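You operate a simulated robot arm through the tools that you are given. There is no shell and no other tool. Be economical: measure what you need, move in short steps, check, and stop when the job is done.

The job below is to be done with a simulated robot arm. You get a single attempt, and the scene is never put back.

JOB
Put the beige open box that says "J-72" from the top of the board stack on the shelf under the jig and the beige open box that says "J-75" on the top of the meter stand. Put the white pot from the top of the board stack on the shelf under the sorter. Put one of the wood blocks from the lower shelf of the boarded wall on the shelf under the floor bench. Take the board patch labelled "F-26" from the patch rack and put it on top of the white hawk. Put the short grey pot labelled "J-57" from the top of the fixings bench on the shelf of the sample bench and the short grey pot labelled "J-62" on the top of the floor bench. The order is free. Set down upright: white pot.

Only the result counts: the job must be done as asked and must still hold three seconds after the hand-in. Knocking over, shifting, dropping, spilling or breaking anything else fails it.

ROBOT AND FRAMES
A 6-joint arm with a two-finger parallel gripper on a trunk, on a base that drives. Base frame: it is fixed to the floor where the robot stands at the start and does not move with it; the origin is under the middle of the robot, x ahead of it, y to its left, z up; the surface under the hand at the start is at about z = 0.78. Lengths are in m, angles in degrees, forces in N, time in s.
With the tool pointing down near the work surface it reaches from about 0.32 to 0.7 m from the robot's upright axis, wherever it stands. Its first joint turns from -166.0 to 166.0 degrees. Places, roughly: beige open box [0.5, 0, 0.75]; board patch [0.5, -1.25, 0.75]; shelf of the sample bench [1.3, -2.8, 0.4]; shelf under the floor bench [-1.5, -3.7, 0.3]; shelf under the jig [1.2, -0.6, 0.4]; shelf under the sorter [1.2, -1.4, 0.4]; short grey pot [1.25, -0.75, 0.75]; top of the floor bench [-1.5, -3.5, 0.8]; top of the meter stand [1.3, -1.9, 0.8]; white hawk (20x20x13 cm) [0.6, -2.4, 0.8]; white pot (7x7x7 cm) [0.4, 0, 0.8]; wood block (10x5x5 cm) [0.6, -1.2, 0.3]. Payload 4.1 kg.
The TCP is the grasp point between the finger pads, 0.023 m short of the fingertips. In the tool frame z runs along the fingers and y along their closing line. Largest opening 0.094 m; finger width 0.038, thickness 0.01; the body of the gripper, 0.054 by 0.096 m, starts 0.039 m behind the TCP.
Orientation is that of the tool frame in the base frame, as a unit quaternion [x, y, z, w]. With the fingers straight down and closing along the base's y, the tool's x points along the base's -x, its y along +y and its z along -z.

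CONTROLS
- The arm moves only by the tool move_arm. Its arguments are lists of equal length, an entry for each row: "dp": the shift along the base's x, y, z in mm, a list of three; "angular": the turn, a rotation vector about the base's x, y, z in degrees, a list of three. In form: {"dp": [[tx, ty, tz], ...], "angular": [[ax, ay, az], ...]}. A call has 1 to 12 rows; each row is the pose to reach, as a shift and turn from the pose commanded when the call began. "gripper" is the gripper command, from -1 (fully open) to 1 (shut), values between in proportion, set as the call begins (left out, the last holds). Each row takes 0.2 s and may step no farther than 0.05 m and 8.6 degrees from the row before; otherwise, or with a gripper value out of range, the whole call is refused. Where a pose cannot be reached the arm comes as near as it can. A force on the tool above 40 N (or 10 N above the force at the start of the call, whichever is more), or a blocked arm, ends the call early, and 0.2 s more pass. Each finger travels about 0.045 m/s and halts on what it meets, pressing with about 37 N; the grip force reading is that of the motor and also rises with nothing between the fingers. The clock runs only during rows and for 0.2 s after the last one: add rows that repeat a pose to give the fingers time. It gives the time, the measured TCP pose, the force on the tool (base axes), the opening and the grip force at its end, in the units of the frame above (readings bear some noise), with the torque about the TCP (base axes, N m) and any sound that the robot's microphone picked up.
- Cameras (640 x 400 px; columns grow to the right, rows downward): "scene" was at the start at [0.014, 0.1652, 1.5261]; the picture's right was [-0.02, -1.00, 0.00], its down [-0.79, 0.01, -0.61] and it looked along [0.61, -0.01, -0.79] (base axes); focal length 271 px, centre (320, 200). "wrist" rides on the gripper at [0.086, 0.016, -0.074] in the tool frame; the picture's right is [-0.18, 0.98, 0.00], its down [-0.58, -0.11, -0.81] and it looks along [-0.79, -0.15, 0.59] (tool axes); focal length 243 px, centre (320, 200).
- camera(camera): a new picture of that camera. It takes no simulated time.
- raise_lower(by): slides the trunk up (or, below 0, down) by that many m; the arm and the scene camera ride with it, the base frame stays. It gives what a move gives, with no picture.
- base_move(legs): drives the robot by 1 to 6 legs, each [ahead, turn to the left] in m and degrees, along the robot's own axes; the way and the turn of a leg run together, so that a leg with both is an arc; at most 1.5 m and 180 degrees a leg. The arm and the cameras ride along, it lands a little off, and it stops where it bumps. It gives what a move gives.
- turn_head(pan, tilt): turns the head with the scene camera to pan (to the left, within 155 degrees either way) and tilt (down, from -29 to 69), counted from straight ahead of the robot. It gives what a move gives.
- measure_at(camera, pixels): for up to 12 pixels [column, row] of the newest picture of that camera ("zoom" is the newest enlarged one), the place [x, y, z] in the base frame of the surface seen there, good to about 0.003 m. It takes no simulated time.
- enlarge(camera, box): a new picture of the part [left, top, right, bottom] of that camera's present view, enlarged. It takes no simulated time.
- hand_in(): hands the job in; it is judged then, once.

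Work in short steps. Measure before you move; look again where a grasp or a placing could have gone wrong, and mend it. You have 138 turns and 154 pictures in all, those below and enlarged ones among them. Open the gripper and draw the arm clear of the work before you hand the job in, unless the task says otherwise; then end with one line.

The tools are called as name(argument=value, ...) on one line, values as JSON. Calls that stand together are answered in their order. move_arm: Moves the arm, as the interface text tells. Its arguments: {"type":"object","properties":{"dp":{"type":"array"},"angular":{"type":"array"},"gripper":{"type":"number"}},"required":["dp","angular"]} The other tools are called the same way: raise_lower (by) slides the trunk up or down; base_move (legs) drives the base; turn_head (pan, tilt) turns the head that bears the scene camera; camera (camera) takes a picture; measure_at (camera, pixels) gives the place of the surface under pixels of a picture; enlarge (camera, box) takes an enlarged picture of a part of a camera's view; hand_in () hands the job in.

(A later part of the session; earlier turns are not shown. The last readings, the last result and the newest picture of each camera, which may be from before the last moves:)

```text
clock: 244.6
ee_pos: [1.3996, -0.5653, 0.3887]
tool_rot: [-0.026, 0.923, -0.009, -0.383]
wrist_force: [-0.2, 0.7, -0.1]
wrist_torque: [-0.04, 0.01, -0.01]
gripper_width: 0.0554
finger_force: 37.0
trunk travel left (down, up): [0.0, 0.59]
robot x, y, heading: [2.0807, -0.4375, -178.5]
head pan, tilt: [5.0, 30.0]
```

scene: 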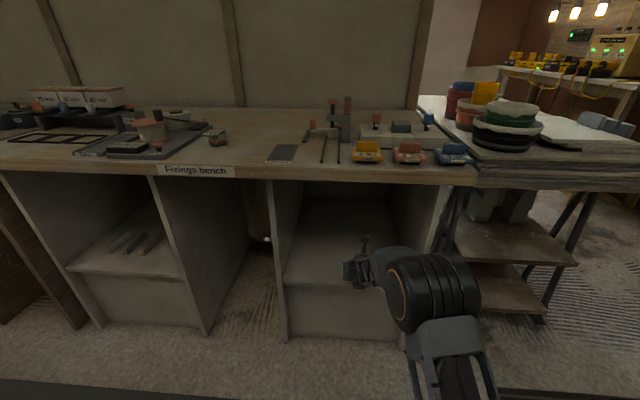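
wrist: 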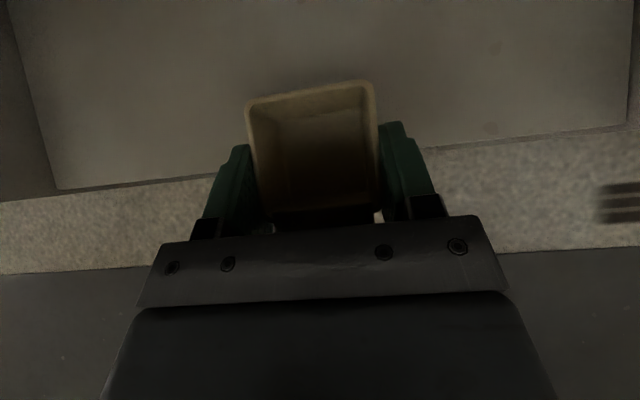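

At the shelf (bottom within ~1 mm). I lower 1.5 mm more, open, and withdraw along the tool axis.

move_arm(dp=[[0, 0, -2], [0, 0, -2], [0, 0, -2], [0, 0, -2], [0, 0, -2], [0, 0, -2], [20, 0, 18], [45, 0, 43], [75, 0, 68], [110, 0, 85], [150, 0, 95]], angular=[[0, 0, 0], [0, 0, 0], [0, 0, 0], [0, 0, 0], [0, 0, 0], [0, 0, 0], [0, 0, 0], [0, 0, 0], [0, 0, 0], [0, 0, 0], [0, 0, 0]], gripper=-1)

camera(camera="wrist")

```text
clock: 247.0
ee_pos: [1.5485, -0.5664, 0.4855]
tool_rot: [-0.026, 0.924, -0.008, -0.382]
wrist_force: [-0.1, -0.8, 0.1]
wrist_torque: [-0.02, 0.0, 0.03]
gripper_width: 0.0942
finger_force: 0.0
trunk travel left (down, up): [0.0, 0.59]
robot x, y, heading: [2.0783, -0.4391, -178.5]
head pan, tilt: [5.0, 30.0]
```

```text
96 pictures are left
```

wrist: 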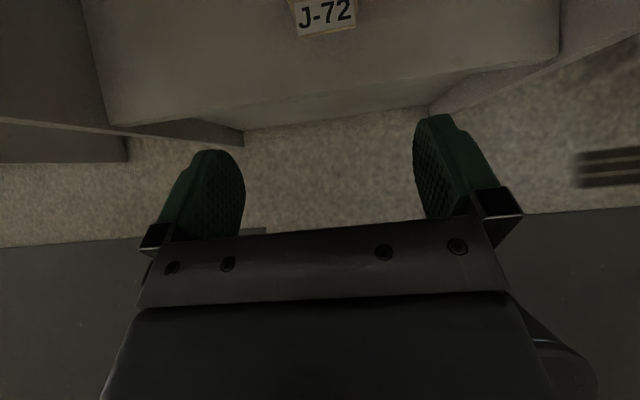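

J-72 is on the shelf under the jig. Next the white pot: back off, raise the trunk, and drive round to the stack again.

base_move(legs=[[-0.32, 0]])

raise_lower(by=0.4)

raise_lower(by=0.15)

base_move(legs=[[0, -91.5], [0.74, 0], [0, 60], [0.8, 0], [0, 30], [1.2, 0]])

base_move(legs=[[0, 72]])

camera(camera="wrist")

```text
clock: 249.1
ee_pos: [1.8706, -0.5557, 0.4861]
tool_rot: [-0.023, 0.924, -0.007, -0.382]
wrist_force: [-0.7, 0.5, -0.3]
wrist_torque: [-0.05, 0.0, 0.03]
gripper_width: 0.094
finger_force: 0.1
trunk travel left (down, up): [0.0, 0.59]
robot x, y, heading: [2.4085, -0.4267, -178.8]
head pan, tilt: [5.0, 30.0]
```

```text
clock: 253.0
ee_pos: [1.871, -0.5555, 0.8866]
tool_rot: [-0.024, 0.924, -0.008, -0.383]
wrist_force: [0.0, -0.5, -0.6]
wrist_torque: [-0.01, -0.03, 0.0]
gripper_width: 0.0941
finger_force: 0.1
trunk travel left (down, up): [-0.4, 0.19]
robot x, y, heading: [2.4075, -0.4298, -178.7]
head pan, tilt: [5.0, 30.0]
```

```text
clock: 254.7
ee_pos: [1.8702, -0.5554, 1.0358]
tool_rot: [-0.024, 0.924, -0.008, -0.383]
wrist_force: [-0.5, -0.8, 0.2]
wrist_torque: [0.04, 0.0, 0.0]
gripper_width: 0.0939
finger_force: 0.0
trunk travel left (down, up): [-0.55, 0.04]
robot x, y, heading: [2.4083, -0.4278, -178.8]
head pan, tilt: [5.0, 30.0]
```

```text
clock: 276.4
ee_pos: [-0.0164, 0.6274, 1.036]
tool_rot: [-0.01, 0.924, -0.002, -0.383]
wrist_force: [-0.4, -0.5, 0.0]
wrist_torque: [0.02, 0.01, 0.01]
gripper_width: 0.0937
finger_force: 0.1
trunk travel left (down, up): [-0.55, 0.04]
robot x, y, heading: [0.5221, 0.7358, 179.5]
head pan, tilt: [5.0, 30.0]
```

```text
clock: 279.9
ee_pos: [0.4637, 0.1888, 1.0361]
tool_rot: [-0.552, 0.741, -0.227, -0.308]
wrist_force: [-0.6, -0.6, -0.4]
wrist_torque: [0.0, 0.01, -0.04]
gripper_width: 0.0938
finger_force: 0.2
trunk travel left (down, up): [-0.55, 0.04]
robot x, y, heading: [0.5223, 0.7371, -108.5]
head pan, tilt: [5.0, 30.0]
```

```text
95 pictures are left
```

wrist: 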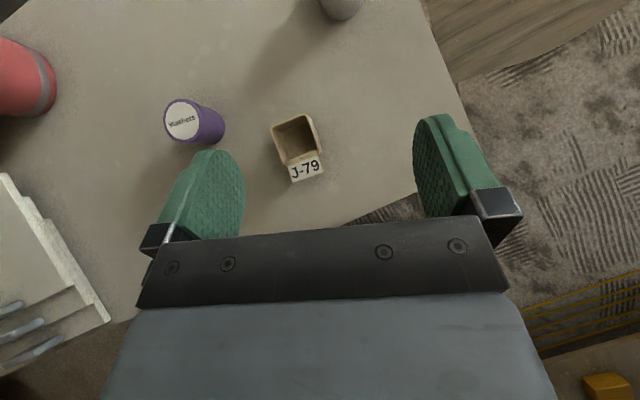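

The pot is at the top of the wrist view (340,5). I move ahead 0.07 m and look with the scene camera to measure the pot.

base_move(legs=[[0.07, 0]])

turn_head(pan=10, tilt=50)

camera(camera="scene")

camera(camera="wrist")

```text
clock: 280.9
ee_pos: [0.4397, 0.1209, 1.0366]
tool_rot: [-0.551, 0.742, -0.226, -0.308]
wrist_force: [-0.5, 0.2, 0.5]
wrist_torque: [0.04, 0.02, 0.0]
gripper_width: 0.0939
finger_force: 0.0
trunk travel left (down, up): [-0.55, 0.04]
robot x, y, heading: [0.5009, 0.6679, -108.3]
head pan, tilt: [5.0, 30.0]
```

```text
clock: 281.7
ee_pos: [0.4403, 0.1223, 1.0374]
tool_rot: [-0.552, 0.741, -0.228, -0.308]
wrist_force: [0.2, 0.6, -0.7]
wrist_torque: [0.01, -0.04, 0.01]
gripper_width: 0.094
finger_force: 0.1
trunk travel left (down, up): [-0.55, 0.04]
robot x, y, heading: [0.5004, 0.6702, -108.4]
head pan, tilt: [10.0, 50.0]
```

```text
94 pictures are left
```

scene: 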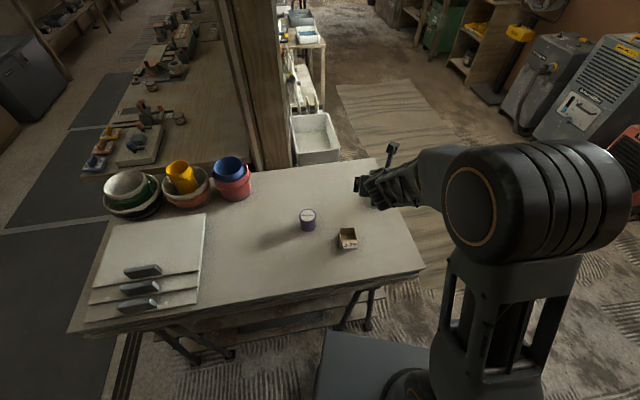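

```text
93 pictures are left
```

wrist: 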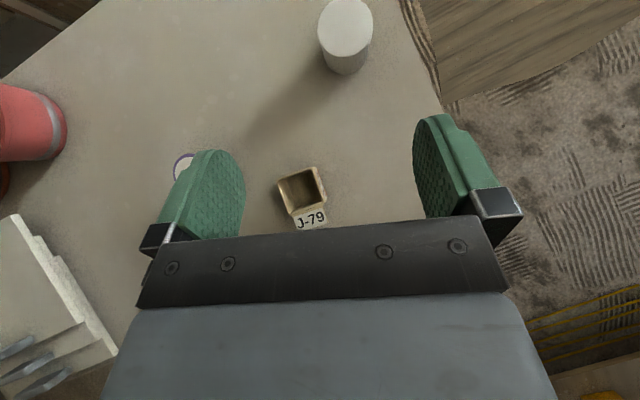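

I measure the pot's top and the J-79 box in the wrist picture.

measure_at(camera="wrist", pixels=[[345, 28], [319, 28], [371, 28], [345, 53], [345, 3], [330, 70], [360, 68], [326, 185], [302, 168], [280, 183], [326, 208], [295, 215]])

```text
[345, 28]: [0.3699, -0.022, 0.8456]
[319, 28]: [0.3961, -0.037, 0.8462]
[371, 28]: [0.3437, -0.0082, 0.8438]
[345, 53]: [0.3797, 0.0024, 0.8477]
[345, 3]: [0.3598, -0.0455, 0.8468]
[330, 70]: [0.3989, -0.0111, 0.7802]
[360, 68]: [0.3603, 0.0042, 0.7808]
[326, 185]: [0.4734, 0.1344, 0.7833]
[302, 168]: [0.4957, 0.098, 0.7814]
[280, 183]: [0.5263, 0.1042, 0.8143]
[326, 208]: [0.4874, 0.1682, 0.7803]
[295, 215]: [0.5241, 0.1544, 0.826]
```

Pot centre (0.370,−0.022), top 0.846. I move above the standoff (0.397,0.069), then lower the trunk 0.15 m.

move_arm(dp=[[-20, -25, 0], [-43, -53, 0], [-43, -53, 0]], angular=[[0, 0, 0], [0, 0, 0], [0, 0, 0]])

raise_lower(by=-0.15)

camera(camera="wrist")

```text
clock: 282.5
ee_pos: [0.3968, 0.0685, 1.0356]
tool_rot: [-0.552, 0.741, -0.227, -0.308]
wrist_force: [-0.1, 0.6, -0.3]
wrist_torque: [-0.01, -0.03, -0.03]
gripper_width: 0.0938
finger_force: 0.2
trunk travel left (down, up): [-0.55, 0.04]
robot x, y, heading: [0.5033, 0.6711, -108.5]
head pan, tilt: [10.0, 50.0]
```

```text
clock: 284.3
ee_pos: [0.3972, 0.0682, 0.8868]
tool_rot: [-0.552, 0.741, -0.228, -0.308]
wrist_force: [0.3, 0.4, 0.5]
wrist_torque: [-0.02, 0.0, 0.0]
gripper_width: 0.0939
finger_force: 0.0
trunk travel left (down, up): [-0.4, 0.19]
robot x, y, heading: [0.5015, 0.6708, -108.3]
head pan, tilt: [10.0, 50.0]
```

```text
92 pictures are left
```

wrist: 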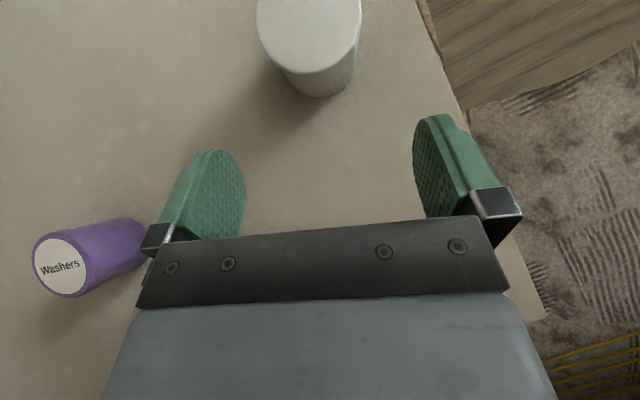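

Clear path. I advance to the pot: (−24,−80,−62) mm.

move_arm(dp=[[-3, -10, -18], [-10, -33, -36], [-17, -57, -50], [-24, -80, -62], [-24, -80, -62]], angular=[[0, 0, 0], [0, 0, 0], [0, 0, 0], [0, 0, 0], [0, 0, 0]])

camera(camera="wrist")

```text
clock: 285.5
ee_pos: [0.3731, -0.0104, 0.8255]
tool_rot: [-0.552, 0.741, -0.227, -0.309]
wrist_force: [0.2, -0.4, -0.6]
wrist_torque: [0.03, 0.02, 0.02]
gripper_width: 0.0941
finger_force: 0.0
trunk travel left (down, up): [-0.4, 0.19]
robot x, y, heading: [0.5016, 0.674, -108.4]
head pan, tilt: [10.0, 50.0]
```

```text
91 pictures are left
```

wrist: 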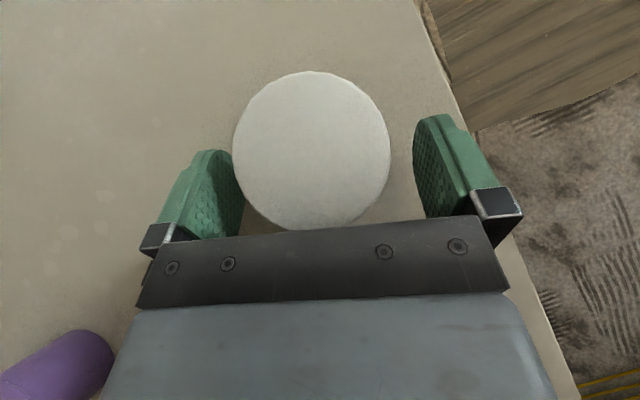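

The pot is centred like the earlier held items (~313 px). I close and lift.

move_arm(dp=[[0, 0, 0], [0, 0, 0], [0, 0, 0], [0, 0, 0], [0, 0, 0], [0, 0, 15], [0, 0, 50], [0, 0, 90]], angular=[[0, 0, 0], [0, 0, 0], [0, 0, 0], [0, 0, 0], [0, 0, 0], [0, 0, 0], [0, 0, 0], [0, 0, 0]], gripper=1)

camera(camera="wrist")

```text
clock: 287.3
ee_pos: [0.3738, -0.0106, 0.9153]
tool_rot: [-0.552, 0.741, -0.226, -0.308]
wrist_force: [-0.1, -0.1, -1.3]
wrist_torque: [0.04, 0.01, -0.02]
gripper_width: 0.0616
finger_force: 36.7
trunk travel left (down, up): [-0.4, 0.19]
robot x, y, heading: [0.5024, 0.6698, -108.5]
head pan, tilt: [10.0, 50.0]
```

```text
90 pictures are left
```

wrist: 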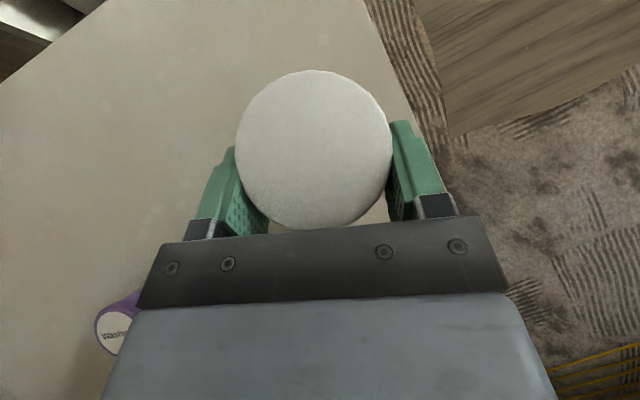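

The white pot is held (bottom 45.5 mm below the TCP). I raise the trunk and drive to the sorter compartment.

raise_lower(by=0.15)

base_move(legs=[[0, 103.4], [1.5, 0], [0.22, 0], [0, -85], [1.5, 0], [0.15, 0]])

base_move(legs=[[0, -90], [-0.22, 0]])

```text
clock: 289.0
ee_pos: [0.3743, -0.0115, 1.0648]
tool_rot: [-0.552, 0.741, -0.227, -0.308]
wrist_force: [0.3, -0.2, -1.1]
wrist_torque: [0.03, 0.01, 0.03]
gripper_width: 0.0612
finger_force: 37.6
trunk travel left (down, up): [-0.55, 0.04]
robot x, y, heading: [0.4984, 0.6693, -108.4]
head pan, tilt: [10.0, 50.0]
```

```text
clock: 313.5
ee_pos: [2.3407, -1.7952, 1.0642]
tool_rot: [0.672, -0.634, 0.277, 0.263]
wrist_force: [-0.3, 0.0, -1.1]
wrist_torque: [0.04, -0.01, -0.01]
gripper_width: 0.061
finger_force: 37.0
trunk travel left (down, up): [-0.55, 0.04]
robot x, y, heading: [2.2277, -1.1122, -88.3]
head pan, tilt: [10.0, 50.0]
```

```text
clock: 319.0
ee_pos: [1.7642, -1.2035, 1.0658]
tool_rot: [-0.013, 0.924, -0.004, -0.383]
wrist_force: [-0.4, -1.4, -1.2]
wrist_torque: [0.02, -0.01, 0.0]
gripper_width: 0.061
finger_force: 36.8
trunk travel left (down, up): [-0.55, 0.04]
robot x, y, heading: [2.4494, -1.1109, 179.9]
head pan, tilt: [10.0, 50.0]
```

I lower the trunk fully in front of the sorter compartment and look.

raise_lower(by=-0.4)

raise_lower(by=-0.15)

turn_head(pan=10, tilt=30)

camera(camera="scene")

measure_at(camera="scene", pixels=[[300, 230], [200, 230], [270, 225], [270, 235], [250, 215], [240, 220], [260, 212], [290, 225], [280, 215], [320, 240]])

```text
clock: 322.9
ee_pos: [1.7628, -1.204, 0.6638]
tool_rot: [-0.013, 0.924, -0.004, -0.382]
wrist_force: [0.2, -0.2, -1.5]
wrist_torque: [-0.01, -0.03, -0.01]
gripper_width: 0.0609
finger_force: 36.8
trunk travel left (down, up): [-0.15, 0.44]
robot x, y, heading: [2.4496, -1.1102, 179.9]
head pan, tilt: [10.0, 50.0]
```

```text
clock: 324.6
ee_pos: [1.7641, -1.2038, 0.5147]
tool_rot: [-0.013, 0.924, -0.004, -0.382]
wrist_force: [-0.4, 0.1, -1.5]
wrist_torque: [0.0, 0.0, 0.0]
gripper_width: 0.0608
finger_force: 37.1
trunk travel left (down, up): [0.0, 0.59]
robot x, y, heading: [2.4503, -1.1078, 179.5]
head pan, tilt: [10.0, 50.0]
```

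```text
clock: 325.4
ee_pos: [1.7635, -1.2033, 0.5146]
tool_rot: [-0.013, 0.924, -0.004, -0.382]
wrist_force: [-0.3, -1.1, -1.6]
wrist_torque: [0.03, -0.06, 0.04]
gripper_width: 0.0606
finger_force: 36.9
trunk travel left (down, up): [0.0, 0.59]
robot x, y, heading: [2.4487, -1.1131, 179.7]
head pan, tilt: [10.0, 30.0]
```

```text
89 pictures are left
```

scene: 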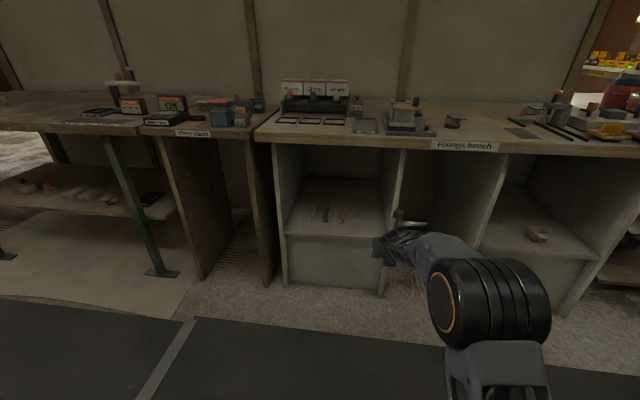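

```text
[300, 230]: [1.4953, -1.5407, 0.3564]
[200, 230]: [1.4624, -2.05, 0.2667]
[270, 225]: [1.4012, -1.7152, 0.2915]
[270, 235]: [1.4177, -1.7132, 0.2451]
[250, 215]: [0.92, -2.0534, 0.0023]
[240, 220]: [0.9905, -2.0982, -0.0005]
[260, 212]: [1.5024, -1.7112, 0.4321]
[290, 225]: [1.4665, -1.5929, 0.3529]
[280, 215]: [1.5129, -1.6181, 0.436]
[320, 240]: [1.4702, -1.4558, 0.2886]
```

The compartment is at px 285–385 with three brackets at (325,213). I enlarge and measure the free shelf right of them.

enlarge(camera="scene", box=[270, 150, 410, 260])

measure_at(camera="scene", pixels=[[362, 222], [362, 205], [344, 215], [348, 208], [386, 225], [375, 215], [312, 215], [325, 222], [340, 222], [300, 205]])

```text
3.64 times, centred on (340, 205) of scene
```

zoom: 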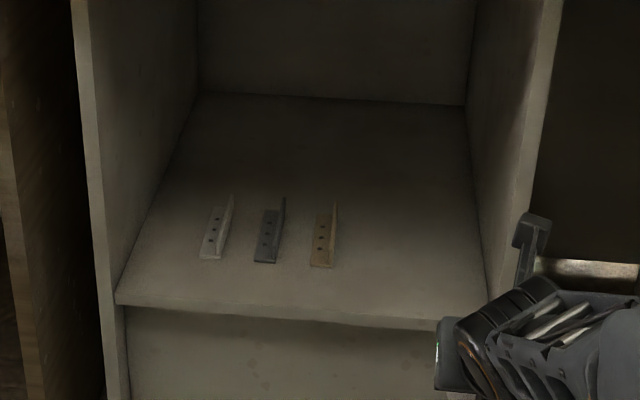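

```text
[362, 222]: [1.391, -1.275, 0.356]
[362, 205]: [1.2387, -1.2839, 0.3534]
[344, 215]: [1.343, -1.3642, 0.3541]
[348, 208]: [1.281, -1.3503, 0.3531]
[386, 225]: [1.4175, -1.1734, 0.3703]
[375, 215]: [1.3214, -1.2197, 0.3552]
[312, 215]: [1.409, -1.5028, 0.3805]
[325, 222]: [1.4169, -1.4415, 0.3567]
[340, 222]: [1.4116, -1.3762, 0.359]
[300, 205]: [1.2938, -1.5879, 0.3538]
```

Free width between the brackets (y≈−1.37) and the wall (−1.17): target y=−1.27. I shift and lower the hand, then drive ahead 0.30 m.

move_arm(dp=[[0, -22, -28], [0, -44, -56], [0, -66, -84], [0, -66, -84]], angular=[[0, 0, 0], [0, 0, 0], [0, 0, 0], [0, 0, 0]])

base_move(legs=[[0.3, 0]])

camera(camera="wrist")

```text
clock: 326.4
ee_pos: [1.7674, -1.269, 0.4294]
tool_rot: [-0.014, 0.924, -0.003, -0.383]
wrist_force: [0.5, 0.3, -1.6]
wrist_torque: [0.01, -0.03, -0.01]
gripper_width: 0.061
finger_force: 36.8
trunk travel left (down, up): [0.0, 0.59]
robot x, y, heading: [2.4511, -1.1078, 180.1]
head pan, tilt: [10.0, 30.0]
```

```text
clock: 328.5
ee_pos: [1.4646, -1.2705, 0.4297]
tool_rot: [-0.013, 0.924, -0.004, -0.382]
wrist_force: [-0.6, 0.5, -1.2]
wrist_torque: [0.0, -0.04, -0.02]
gripper_width: 0.0612
finger_force: 37.2
trunk travel left (down, up): [0.0, 0.59]
robot x, y, heading: [2.1481, -1.1115, 179.8]
head pan, tilt: [10.0, 30.0]
```

```text
87 pictures are left
```

wrist: 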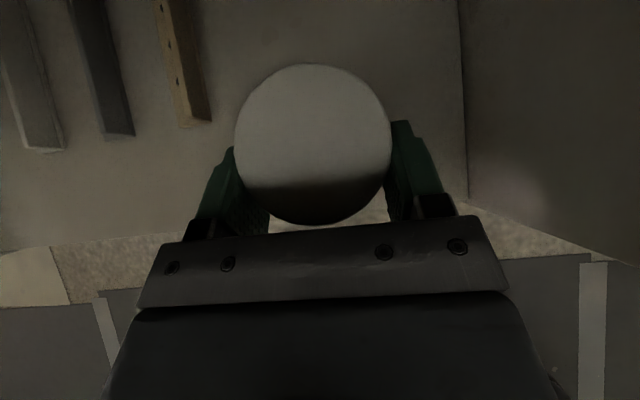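

Pot sits between bracket and wall. I go in 0.055 m and lower to contact.

base_move(legs=[[0.055, 0]])

move_arm(dp=[[0, 0, -12], [0, 0, -22], [0, 0, -29], [0, 0, -31], [0, 0, -31]], angular=[[0, 0, 0], [0, 0, 0], [0, 0, 0], [0, 0, 0], [0, 0, 0]])

```text
clock: 329.5
ee_pos: [1.4092, -1.2702, 0.4299]
tool_rot: [-0.012, 0.924, -0.003, -0.382]
wrist_force: [-0.1, -0.8, -2.6]
wrist_torque: [0.06, -0.04, 0.0]
gripper_width: 0.0608
finger_force: 36.9
trunk travel left (down, up): [0.0, 0.59]
robot x, y, heading: [2.092, -1.1101, 180.0]
head pan, tilt: [10.0, 30.0]
```

```text
clock: 330.7
ee_pos: [1.4096, -1.2694, 0.3998]
tool_rot: [-0.012, 0.924, -0.004, -0.383]
wrist_force: [-0.1, 1.9, 4.3]
wrist_torque: [-0.12, -0.02, 0.02]
gripper_width: 0.061
finger_force: 36.7
trunk travel left (down, up): [0.0, 0.59]
robot x, y, heading: [2.091, -1.1117, 179.8]
head pan, tilt: [10.0, 30.0]
```

Contact (force up to 4.3 N). Open and withdraw along the tool axis.

move_arm(dp=[[0, 0, 0], [0, 0, 0], [0, 0, 0], [0, 0, 0], [0, 0, 0], [22, 0, 20], [45, 0, 43], [75, 0, 68], [110, 0, 80], [150, 0, 85]], angular=[[0, 0, 0], [0, 0, 0], [0, 0, 0], [0, 0, 0], [0, 0, 0], [0, 0, 0], [0, 0, 0], [0, 0, 0], [0, 0, 0], [0, 0, 0]], gripper=-1)

base_move(legs=[[-0.35, 0]])

camera(camera="scene")

```text
clock: 332.9
ee_pos: [1.559, -1.2693, 0.4858]
tool_rot: [-0.013, 0.924, -0.003, -0.383]
wrist_force: [-0.3, 0.7, -0.4]
wrist_torque: [0.01, 0.0, 0.02]
gripper_width: 0.0941
finger_force: 0.1
trunk travel left (down, up): [0.0, 0.59]
robot x, y, heading: [2.0892, -1.1117, 179.7]
head pan, tilt: [10.0, 30.0]
```

```text
clock: 335.1
ee_pos: [1.913, -1.2731, 0.4857]
tool_rot: [-0.017, 0.924, -0.005, -0.383]
wrist_force: [0.0, -0.2, 0.7]
wrist_torque: [0.02, -0.02, 0.02]
gripper_width: 0.094
finger_force: 0.0
trunk travel left (down, up): [0.0, 0.59]
robot x, y, heading: [2.4446, -1.116, -179.8]
head pan, tilt: [10.0, 30.0]
```

```text
86 pictures are left
```

scene: 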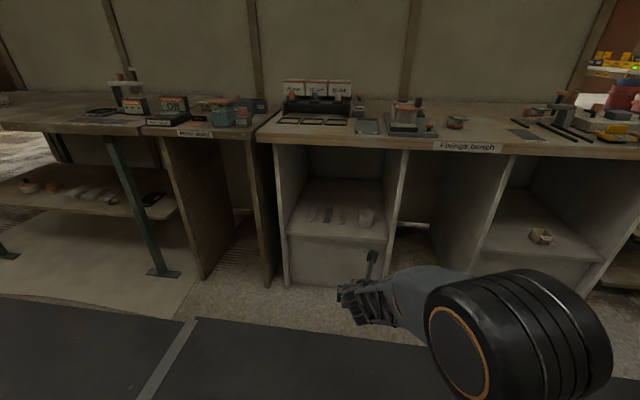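

The white pot stands upright on the sorter shelf. Next J-62: raise the trunk and reposition in front of it.

raise_lower(by=0.4)

base_move(legs=[[0, -90], [0.25, 0], [0, 90], [0.25, 0]])

camera(camera="wrist")

```text
clock: 339.0
ee_pos: [1.913, -1.2735, 0.8847]
tool_rot: [-0.017, 0.924, -0.005, -0.383]
wrist_force: [0.2, 0.7, 0.3]
wrist_torque: [0.01, 0.02, -0.02]
gripper_width: 0.0938
finger_force: 0.2
trunk travel left (down, up): [-0.4, 0.19]
robot x, y, heading: [2.4434, -1.1073, -179.7]
head pan, tilt: [10.0, 30.0]
```

```text
clock: 350.0
ee_pos: [1.6664, -1.0279, 0.8851]
tool_rot: [-0.016, 0.924, -0.005, -0.382]
wrist_force: [0.0, 0.2, 0.0]
wrist_torque: [0.02, 0.0, -0.02]
gripper_width: 0.094
finger_force: 0.1
trunk travel left (down, up): [-0.4, 0.19]
robot x, y, heading: [2.1961, -0.8666, -179.3]
head pan, tilt: [10.0, 30.0]
```

```text
85 pictures are left
```

wrist: 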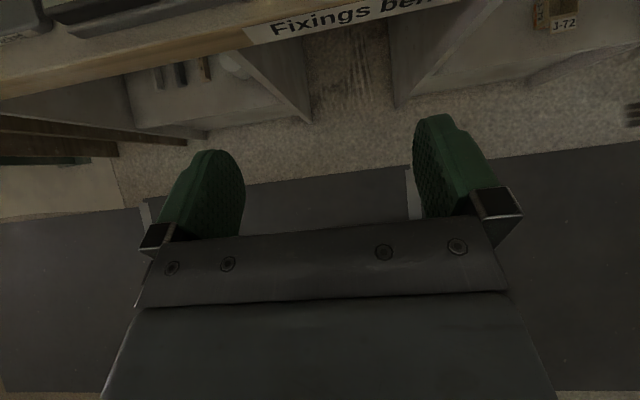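

I shift to y=−0.997, raise a little and drive ahead 0.13 m, then look.

move_arm(dp=[[0, 16, 15], [0, 31, 30], [0, 31, 30]], angular=[[0, 0, 0], [0, 0, 0], [0, 0, 0]])

base_move(legs=[[0.13, 0]])

camera(camera="wrist")

measure_at(camera="wrist", pixels=[[320, 20], [290, 20], [350, 20], [320, 50], [320, 70]])

```text
clock: 350.8
ee_pos: [1.6677, -0.9967, 0.9185]
tool_rot: [-0.017, 0.924, -0.005, -0.383]
wrist_force: [1.4, -0.1, -0.6]
wrist_torque: [-0.01, -0.01, 0.01]
gripper_width: 0.0939
finger_force: 0.1
trunk travel left (down, up): [-0.4, 0.19]
robot x, y, heading: [2.192, -0.8608, -179.5]
head pan, tilt: [10.0, 30.0]
```

```text
clock: 352.1
ee_pos: [1.5386, -0.997, 0.9173]
tool_rot: [-0.016, 0.924, -0.005, -0.382]
wrist_force: [-0.6, -0.2, 1.1]
wrist_torque: [-0.01, -0.01, -0.01]
gripper_width: 0.0939
finger_force: 0.1
trunk travel left (down, up): [-0.4, 0.19]
robot x, y, heading: [2.0736, -0.8629, -179.7]
head pan, tilt: [10.0, 30.0]
```

```text
84 pictures are left
```

wrist: 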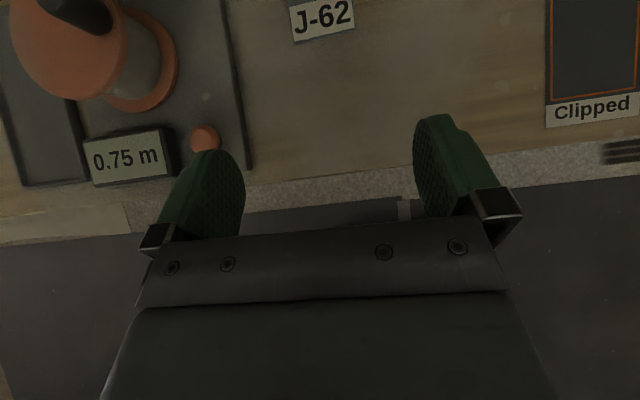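

```text
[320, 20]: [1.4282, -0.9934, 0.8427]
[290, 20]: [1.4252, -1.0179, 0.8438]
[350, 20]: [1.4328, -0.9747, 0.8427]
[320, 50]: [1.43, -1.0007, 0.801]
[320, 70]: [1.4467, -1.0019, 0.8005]
```

I check clearance to the tape gadget on the left.

measure_at(camera="wrist", pixels=[[246, 160], [236, 90], [228, 40], [205, 130], [170, 70], [222, 10]])

```text
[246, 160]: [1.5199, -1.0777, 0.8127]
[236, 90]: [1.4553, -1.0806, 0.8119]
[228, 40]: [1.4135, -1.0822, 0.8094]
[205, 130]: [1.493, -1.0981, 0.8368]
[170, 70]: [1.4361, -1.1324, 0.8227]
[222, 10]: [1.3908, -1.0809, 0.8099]
```

24 mm clearance to the plate. I approach J-62: (−136, 0, −85) mm, the last part along the tool axis.

move_arm(dp=[[-25, 0, 0], [-51, 0, 0], [-80, 0, -29], [-105, 0, -54], [-122, 0, -71], [-136, 0, -85], [-136, 0, -85]], angular=[[0, 0, 0], [0, 0, 0], [0, 0, 0], [0, 0, 0], [0, 0, 0], [0, 0, 0], [0, 0, 0]])

camera(camera="wrist")

```text
clock: 353.7
ee_pos: [1.4019, -0.9966, 0.8334]
tool_rot: [-0.016, 0.924, -0.004, -0.382]
wrist_force: [0.4, 0.4, -0.3]
wrist_torque: [-0.02, 0.01, -0.01]
gripper_width: 0.094
finger_force: 0.1
trunk travel left (down, up): [-0.4, 0.19]
robot x, y, heading: [2.0688, -0.862, -179.9]
head pan, tilt: [10.0, 30.0]
```

```text
83 pictures are left
```

wrist: 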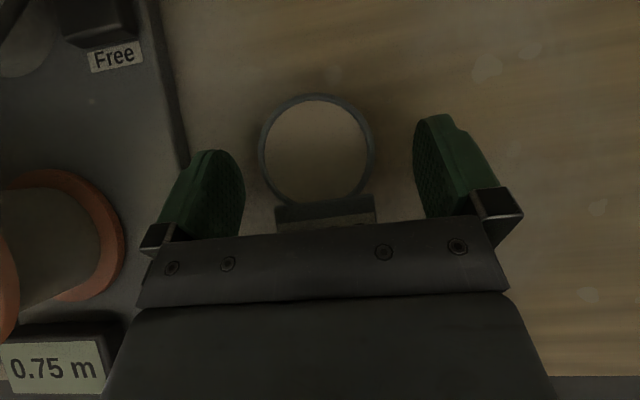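

J-62 is centred (316 px). I close and lift.

move_arm(dp=[[0, 0, 0], [0, 0, 0], [0, 0, 0], [0, 0, 0], [0, 0, 0], [0, 0, 0], [0, 0, 15], [0, 0, 50], [20, 0, 90]], angular=[[0, 0, 0], [0, 0, 0], [0, 0, 0], [0, 0, 0], [0, 0, 0], [0, 0, 0], [0, 0, 0], [0, 0, 0], [0, 0, 0]], gripper=1)

camera(camera="wrist")

```text
clock: 355.7
ee_pos: [1.4265, -0.9957, 0.924]
tool_rot: [-0.017, 0.924, -0.005, -0.382]
wrist_force: [-0.4, -0.3, -1.8]
wrist_torque: [0.04, -0.02, 0.0]
gripper_width: 0.0508
finger_force: 37.2
trunk travel left (down, up): [-0.4, 0.19]
robot x, y, heading: [2.0684, -0.8643, -179.2]
head pan, tilt: [10.0, 30.0]
```

```text
82 pictures are left
```

wrist: 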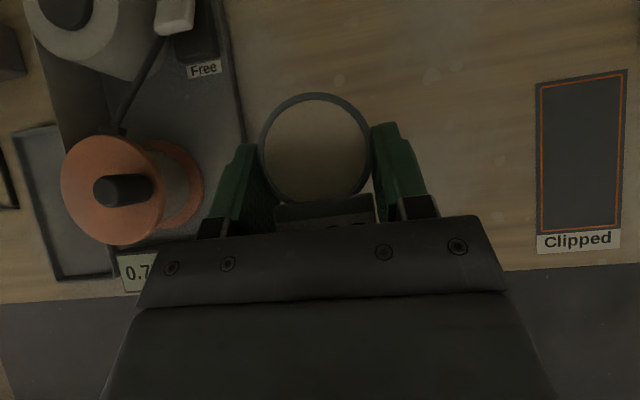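

J-62 is held. I back out, raise the trunk, drive down the corridor and look for the way round the far end of the wall.

base_move(legs=[[-0.3, 0]])

raise_lower(by=0.15)

base_move(legs=[[0, 89], [1.5, 0], [0.2, 0]])

turn_head(pan=-30, tilt=30)

camera(camera="scene")

```text
clock: 357.8
ee_pos: [1.7335, -0.9996, 0.9225]
tool_rot: [-0.02, 0.924, -0.006, -0.382]
wrist_force: [0.2, 0.6, -0.6]
wrist_torque: [0.0, -0.02, 0.05]
gripper_width: 0.051
finger_force: 37.2
trunk travel left (down, up): [-0.4, 0.19]
robot x, y, heading: [2.375, -0.8608, -179.1]
head pan, tilt: [10.0, 30.0]
```

```text
clock: 359.5
ee_pos: [1.7331, -1.0001, 1.0726]
tool_rot: [-0.021, 0.924, -0.007, -0.382]
wrist_force: [-0.4, -0.1, -0.5]
wrist_torque: [-0.02, 0.01, -0.01]
gripper_width: 0.0508
finger_force: 37.0
trunk travel left (down, up): [-0.55, 0.04]
robot x, y, heading: [2.3762, -0.8608, -179.2]
head pan, tilt: [10.0, 30.0]
```

```text
clock: 372.0
ee_pos: [2.6011, -3.1964, 1.0712]
tool_rot: [0.677, -0.629, 0.278, 0.262]
wrist_force: [-0.4, -0.4, -0.2]
wrist_torque: [0.01, -0.01, -0.01]
gripper_width: 0.0509
finger_force: 36.6
trunk travel left (down, up): [-0.55, 0.04]
robot x, y, heading: [2.4438, -2.5615, -87.3]
head pan, tilt: [10.0, 30.0]
```

```text
clock: 373.0
ee_pos: [2.6007, -3.1968, 1.0739]
tool_rot: [0.678, -0.628, 0.279, 0.261]
wrist_force: [-0.1, -0.2, -0.1]
wrist_torque: [0.03, -0.01, -0.05]
gripper_width: 0.0508
finger_force: 37.2
trunk travel left (down, up): [-0.55, 0.04]
robot x, y, heading: [2.4414, -2.5602, -87.3]
head pan, tilt: [-30.0, 30.0]
```

```text
81 pictures are left
```

scene: 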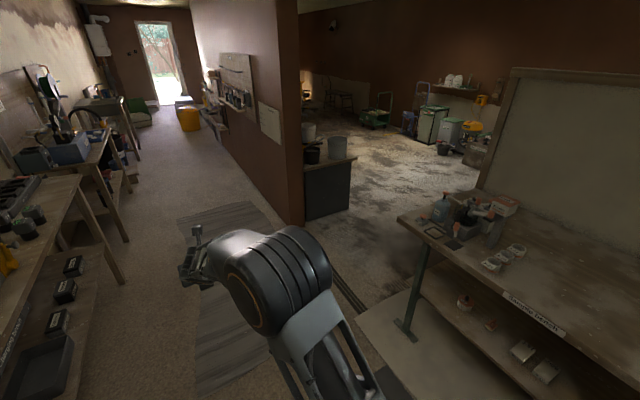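

I measure the gap between the sample bench end and the partition wall/counter.

measure_at(camera="scene", pixels=[[302, 225], [350, 208], [352, 158], [400, 220], [405, 335], [360, 240], [345, 270], [480, 185], [410, 175], [125, 280], [80, 180], [430, 150]])

```text
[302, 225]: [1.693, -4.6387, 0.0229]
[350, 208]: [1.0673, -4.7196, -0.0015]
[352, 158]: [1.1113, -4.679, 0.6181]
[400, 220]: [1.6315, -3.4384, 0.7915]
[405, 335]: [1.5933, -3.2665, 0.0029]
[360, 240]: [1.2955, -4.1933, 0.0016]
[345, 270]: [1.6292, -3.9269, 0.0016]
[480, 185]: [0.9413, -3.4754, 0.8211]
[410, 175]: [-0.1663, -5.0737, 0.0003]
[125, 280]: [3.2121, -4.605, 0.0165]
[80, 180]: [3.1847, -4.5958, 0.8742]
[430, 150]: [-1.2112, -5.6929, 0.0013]
```

The gap is y −3.44…−4.68 (centre −4.05). I drive down, turn right and go through.

base_move(legs=[[1.45, 0], [0, -92.7], [1.5, 0]])

turn_head(pan=0, tilt=20)

camera(camera="scene")

```text
clock: 391.2
ee_pos: [0.3272, -4.0294, 1.0723]
tool_rot: [0.0, 0.924, 0.002, -0.382]
wrist_force: [0.0, -0.1, -1.0]
wrist_torque: [-0.02, 0.02, -0.02]
gripper_width: 0.0509
finger_force: 37.2
trunk travel left (down, up): [-0.55, 0.04]
robot x, y, heading: [0.9731, -3.9228, 178.7]
head pan, tilt: [-30.0, 30.0]
```

```text
clock: 392.1
ee_pos: [0.3272, -4.0301, 1.072]
tool_rot: [-0.001, 0.924, 0.001, -0.382]
wrist_force: [0.1, 0.3, -1.3]
wrist_torque: [0.0, 0.01, 0.01]
gripper_width: 0.0506
finger_force: 36.6
trunk travel left (down, up): [-0.55, 0.04]
robot x, y, heading: [0.9704, -3.917, 178.3]
head pan, tilt: [0.0, 20.0]
```

```text
80 pictures are left
```

scene: 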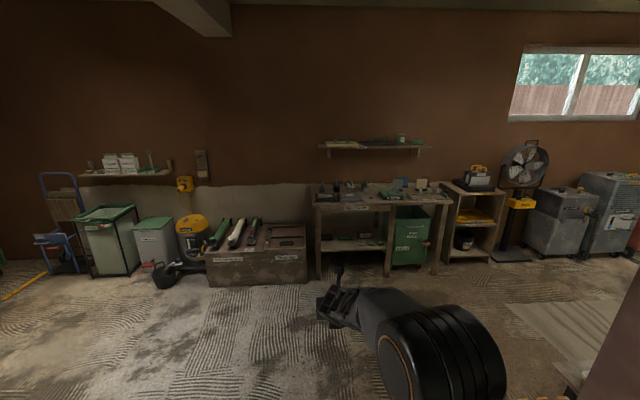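

The floor bench is likely the table at px 315–450. I enlarge and measure it.

enlarge(camera="scene", box=[300, 165, 460, 285])

measure_at(camera="zoom", pixels=[[60, 160], [340, 170], [590, 150], [150, 320], [300, 320], [75, 320], [350, 420], [180, 130], [420, 130], [320, 140], [560, 350], [200, 300]])

```text
3.33 times, centred on (380, 225) of scene
```

zoom: 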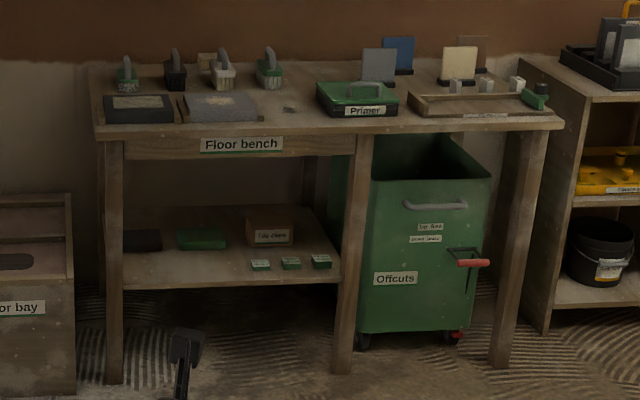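

```text
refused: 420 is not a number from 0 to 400
```

measure_at(camera="zoom", pixels=[[110, 135], [280, 120], [560, 125], [150, 270], [290, 225], [290, 90], [350, 345], [300, 110], [115, 370], [205, 270], [345, 360], [290, 75]])

```text
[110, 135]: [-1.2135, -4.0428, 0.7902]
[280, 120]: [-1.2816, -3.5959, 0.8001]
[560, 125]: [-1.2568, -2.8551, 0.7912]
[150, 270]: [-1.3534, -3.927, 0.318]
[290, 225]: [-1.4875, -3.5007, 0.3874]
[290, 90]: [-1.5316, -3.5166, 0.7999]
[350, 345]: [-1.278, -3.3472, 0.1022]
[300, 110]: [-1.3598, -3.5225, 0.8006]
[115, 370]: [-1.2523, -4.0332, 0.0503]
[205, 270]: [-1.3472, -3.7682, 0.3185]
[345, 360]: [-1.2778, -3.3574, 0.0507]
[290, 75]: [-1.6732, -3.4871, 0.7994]
```

Floor bench: top z 0.80 (front edge x≈−1.22), shelf z≈0.318. I drive closer, to about (−0.4,−3.4).

base_move(legs=[[0, -20], [1.46, 0], [0, 21.5]])

turn_head(pan=0, tilt=42)

camera(camera="scene")

```text
clock: 395.6
ee_pos: [0.1134, -3.7033, 1.0727]
tool_rot: [0.172, 0.908, 0.074, -0.375]
wrist_force: [0.4, -0.2, -0.7]
wrist_torque: [0.0, -0.04, 0.02]
gripper_width: 0.0508
finger_force: 37.3
trunk travel left (down, up): [-0.55, 0.04]
robot x, y, heading: [0.7591, -3.8384, 157.0]
head pan, tilt: [0.0, 20.0]
stopped in leg 2: the robot was blocked; the commanded pose is now the measured one
```

```text
clock: 396.5
ee_pos: [0.1108, -3.7037, 1.0713]
tool_rot: [0.172, 0.908, 0.073, -0.375]
wrist_force: [-0.5, -0.1, -1.2]
wrist_torque: [0.01, -0.02, 0.02]
gripper_width: 0.0509
finger_force: 36.8
trunk travel left (down, up): [-0.55, 0.04]
robot x, y, heading: [0.7557, -3.8337, 157.0]
head pan, tilt: [0.0, 42.0]
```

```text
78 pictures are left
```

scene: 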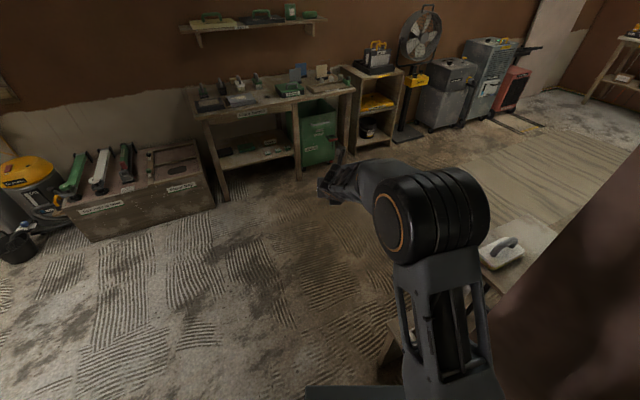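

The robot bumped a stand at its right (float bench). I back off the same way, restore heading, and check.

base_move(legs=[[-0.15, 0]])

turn_head(pan=-60, tilt=45)

camera(camera="scene")

```text
clock: 397.9
ee_pos: [0.2515, -3.7599, 1.0734]
tool_rot: [0.173, 0.908, 0.073, -0.375]
wrist_force: [-0.5, 0.1, -1.0]
wrist_torque: [0.0, 0.0, 0.0]
gripper_width: 0.0507
finger_force: 37.1
trunk travel left (down, up): [-0.55, 0.04]
robot x, y, heading: [0.8957, -3.8982, 156.5]
head pan, tilt: [0.0, 42.0]
```

```text
clock: 399.2
ee_pos: [0.2517, -3.7601, 1.0727]
tool_rot: [0.174, 0.908, 0.074, -0.375]
wrist_force: [0.4, 0.3, -1.4]
wrist_torque: [0.02, -0.04, -0.01]
gripper_width: 0.051
finger_force: 37.1
trunk travel left (down, up): [-0.55, 0.04]
robot x, y, heading: [0.8958, -3.8953, 156.8]
head pan, tilt: [-60.0, 45.0]
```

```text
77 pictures are left
```

scene: 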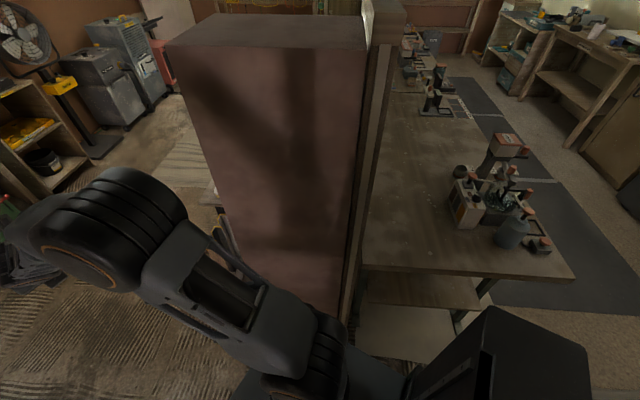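

The obstacle is a large brown cabinet at the wall's end; it looks in place. I steer around: straight on at y≈−3.9, then toward the floor bench.

base_move(legs=[[0, 22.5], [1.05, 0], [0, -50], [0.55, 0], [0, 51]])

turn_head(pan=0, tilt=42)

camera(camera="scene")

```text
clock: 413.1
ee_pos: [-1.1516, -3.5435, 1.0722]
tool_rot: [-0.007, 0.924, 0.0, -0.382]
wrist_force: [0.2, -1.0, -0.8]
wrist_torque: [-0.03, 0.01, -0.01]
gripper_width: 0.051
finger_force: 36.8
trunk travel left (down, up): [-0.55, 0.04]
robot x, y, heading: [-0.5075, -3.4213, 179.1]
head pan, tilt: [-60.0, 45.0]
```

```text
clock: 414.4
ee_pos: [-1.1518, -3.5414, 1.072]
tool_rot: [-0.008, 0.924, -0.001, -0.382]
wrist_force: [-0.2, 0.5, -1.1]
wrist_torque: [-0.01, 0.0, 0.0]
gripper_width: 0.0508
finger_force: 36.7
trunk travel left (down, up): [-0.55, 0.04]
robot x, y, heading: [-0.5083, -3.4246, 179.2]
head pan, tilt: [0.0, 42.0]
```

```text
76 pictures are left
```

scene: 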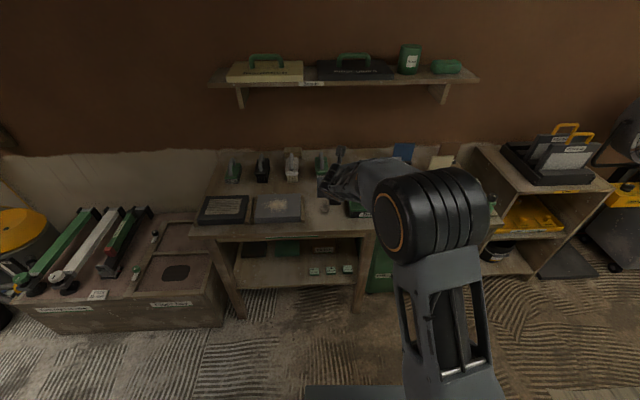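

I look through the wrist and a zoom for the free spot between the grey tray and the primer box.

enlarge(camera="scene", box=[190, 140, 380, 290])

measure_at(camera="scene", pixels=[[323, 208], [312, 222], [302, 215], [350, 215], [335, 222], [314, 190], [345, 250], [300, 255], [300, 265], [325, 262], [315, 245], [360, 240]])

camera(camera="wrist")

```text
2.67 times, centred on (285, 215) of scene
```

zoom: 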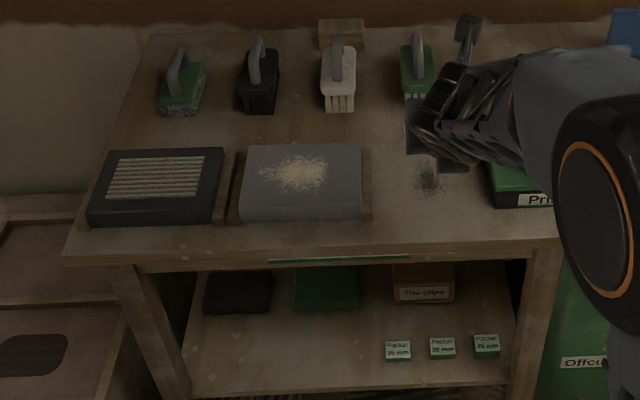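

```text
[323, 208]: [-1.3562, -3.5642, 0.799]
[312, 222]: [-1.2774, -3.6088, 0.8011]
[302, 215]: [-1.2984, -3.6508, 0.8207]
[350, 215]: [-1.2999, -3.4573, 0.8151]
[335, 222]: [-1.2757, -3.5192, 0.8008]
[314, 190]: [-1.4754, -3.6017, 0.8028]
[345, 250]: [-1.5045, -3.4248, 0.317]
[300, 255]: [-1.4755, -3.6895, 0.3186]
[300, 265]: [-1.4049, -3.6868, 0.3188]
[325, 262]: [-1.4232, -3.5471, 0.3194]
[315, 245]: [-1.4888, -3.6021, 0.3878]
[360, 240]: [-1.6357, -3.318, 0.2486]
```

```text
74 pictures are left
```

wrist: 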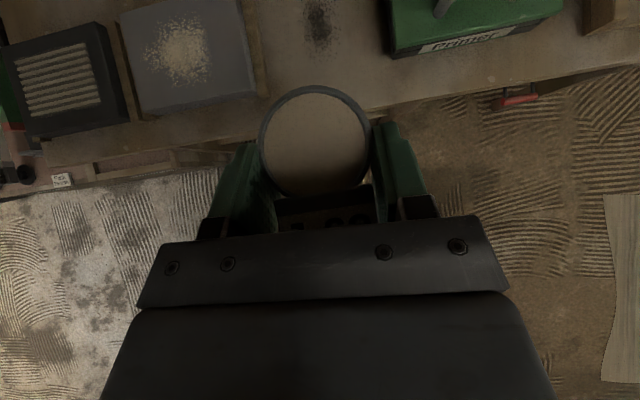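

The dark mark is only a stain; the gap between tray and primer (y −3.63…−3.49) is free. I lower the trunk 0.15 m, then move over the spot.

raise_lower(by=-0.15)

move_arm(dp=[[-40, -6, 0], [-80, -12, 0], [-115, -18, 0], [-115, -18, -25], [-115, -18, -25]], angular=[[0, 0, 0], [0, 0, 0], [0, 0, 0], [0, 0, 0], [0, 0, 0]])

camera(camera="wrist")

```text
clock: 416.1
ee_pos: [-1.1514, -3.5426, 0.9224]
tool_rot: [-0.007, 0.924, -0.001, -0.382]
wrist_force: [0.0, -0.5, -0.5]
wrist_torque: [-0.04, -0.03, -0.02]
gripper_width: 0.0508
finger_force: 37.1
trunk travel left (down, up): [-0.4, 0.19]
robot x, y, heading: [-0.5038, -3.4256, 179.2]
head pan, tilt: [0.0, 42.0]
```

```text
clock: 417.4
ee_pos: [-1.2654, -3.5587, 0.8968]
tool_rot: [-0.007, 0.924, 0.0, -0.382]
wrist_force: [0.5, -0.6, -0.8]
wrist_torque: [-0.02, -0.02, 0.01]
gripper_width: 0.0507
finger_force: 37.0
trunk travel left (down, up): [-0.4, 0.19]
robot x, y, heading: [-0.5066, -3.4288, 179.5]
head pan, tilt: [0.0, 42.0]
```

```text
73 pictures are left
```

wrist: 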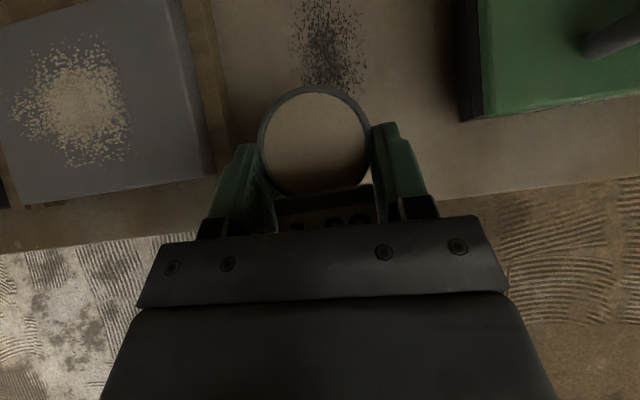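

Slightly more room to the right: I shift +10 mm in y and lower to contact.

move_arm(dp=[[0, 10, -20], [0, 10, -40], [0, 10, -55], [0, 10, -62], [0, 10, -64], [0, 10, -64]], angular=[[0, 0, 0], [0, 0, 0], [0, 0, 0], [0, 0, 0], [0, 0, 0], [0, 0, 0]])

```text
clock: 418.8
ee_pos: [-1.2661, -3.5514, 0.8333]
tool_rot: [-0.008, 0.924, -0.002, -0.383]
wrist_force: [-1.5, -0.7, 2.9]
wrist_torque: [-0.15, 0.1, -0.04]
gripper_width: 0.0508
finger_force: 37.4
trunk travel left (down, up): [-0.4, 0.19]
robot x, y, heading: [-0.506, -3.4214, 179.2]
head pan, tilt: [0.0, 42.0]
```

Contact. I open and withdraw up and back along the tool axis.

move_arm(dp=[[0, 0, 0], [0, 0, 0], [0, 0, 0], [0, 0, 0], [0, 0, 0], [22, 0, 20], [47, 0, 45], [75, 0, 75], [100, 0, 105], [125, 0, 140]], angular=[[0, 0, 0], [0, 0, 0], [0, 0, 0], [0, 0, 0], [0, 0, 0], [0, 0, 0], [0, 0, 0], [0, 0, 0], [0, 0, 0], [0, 0, 0]], gripper=-1)

camera(camera="wrist")

turn_head(pan=-130, tilt=25)

camera(camera="scene")

```text
clock: 420.9
ee_pos: [-1.1402, -3.5516, 0.9727]
tool_rot: [-0.007, 0.924, 0.0, -0.382]
wrist_force: [0.5, 0.5, -0.4]
wrist_torque: [-0.02, 0.02, 0.01]
gripper_width: 0.0937
finger_force: 0.0
trunk travel left (down, up): [-0.4, 0.19]
robot x, y, heading: [-0.5039, -3.4237, 179.0]
head pan, tilt: [0.0, 42.0]
```

```text
72 pictures are left
```

wrist: 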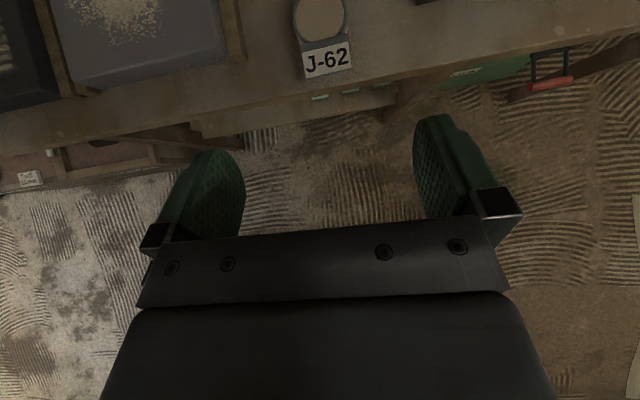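

```text
clock: 423.1
ee_pos: [-1.139, -3.5501, 0.9725]
tool_rot: [-0.008, 0.924, -0.001, -0.382]
wrist_force: [0.7, 0.6, 0.1]
wrist_torque: [-0.02, 0.0, 0.02]
gripper_width: 0.0942
finger_force: 0.0
trunk travel left (down, up): [-0.4, 0.19]
robot x, y, heading: [-0.5045, -3.422, 179.3]
head pan, tilt: [-130.0, 25.0]
```

```text
71 pictures are left
```

scene: 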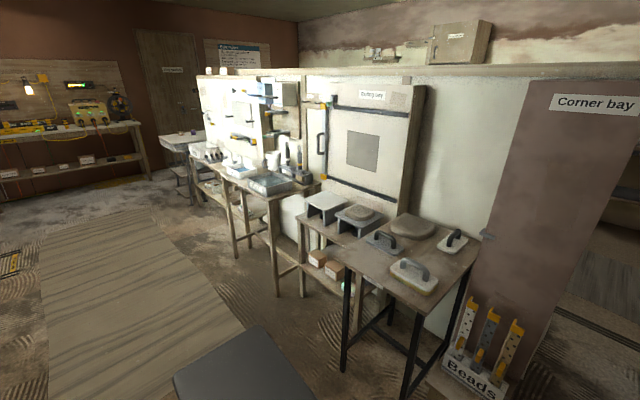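

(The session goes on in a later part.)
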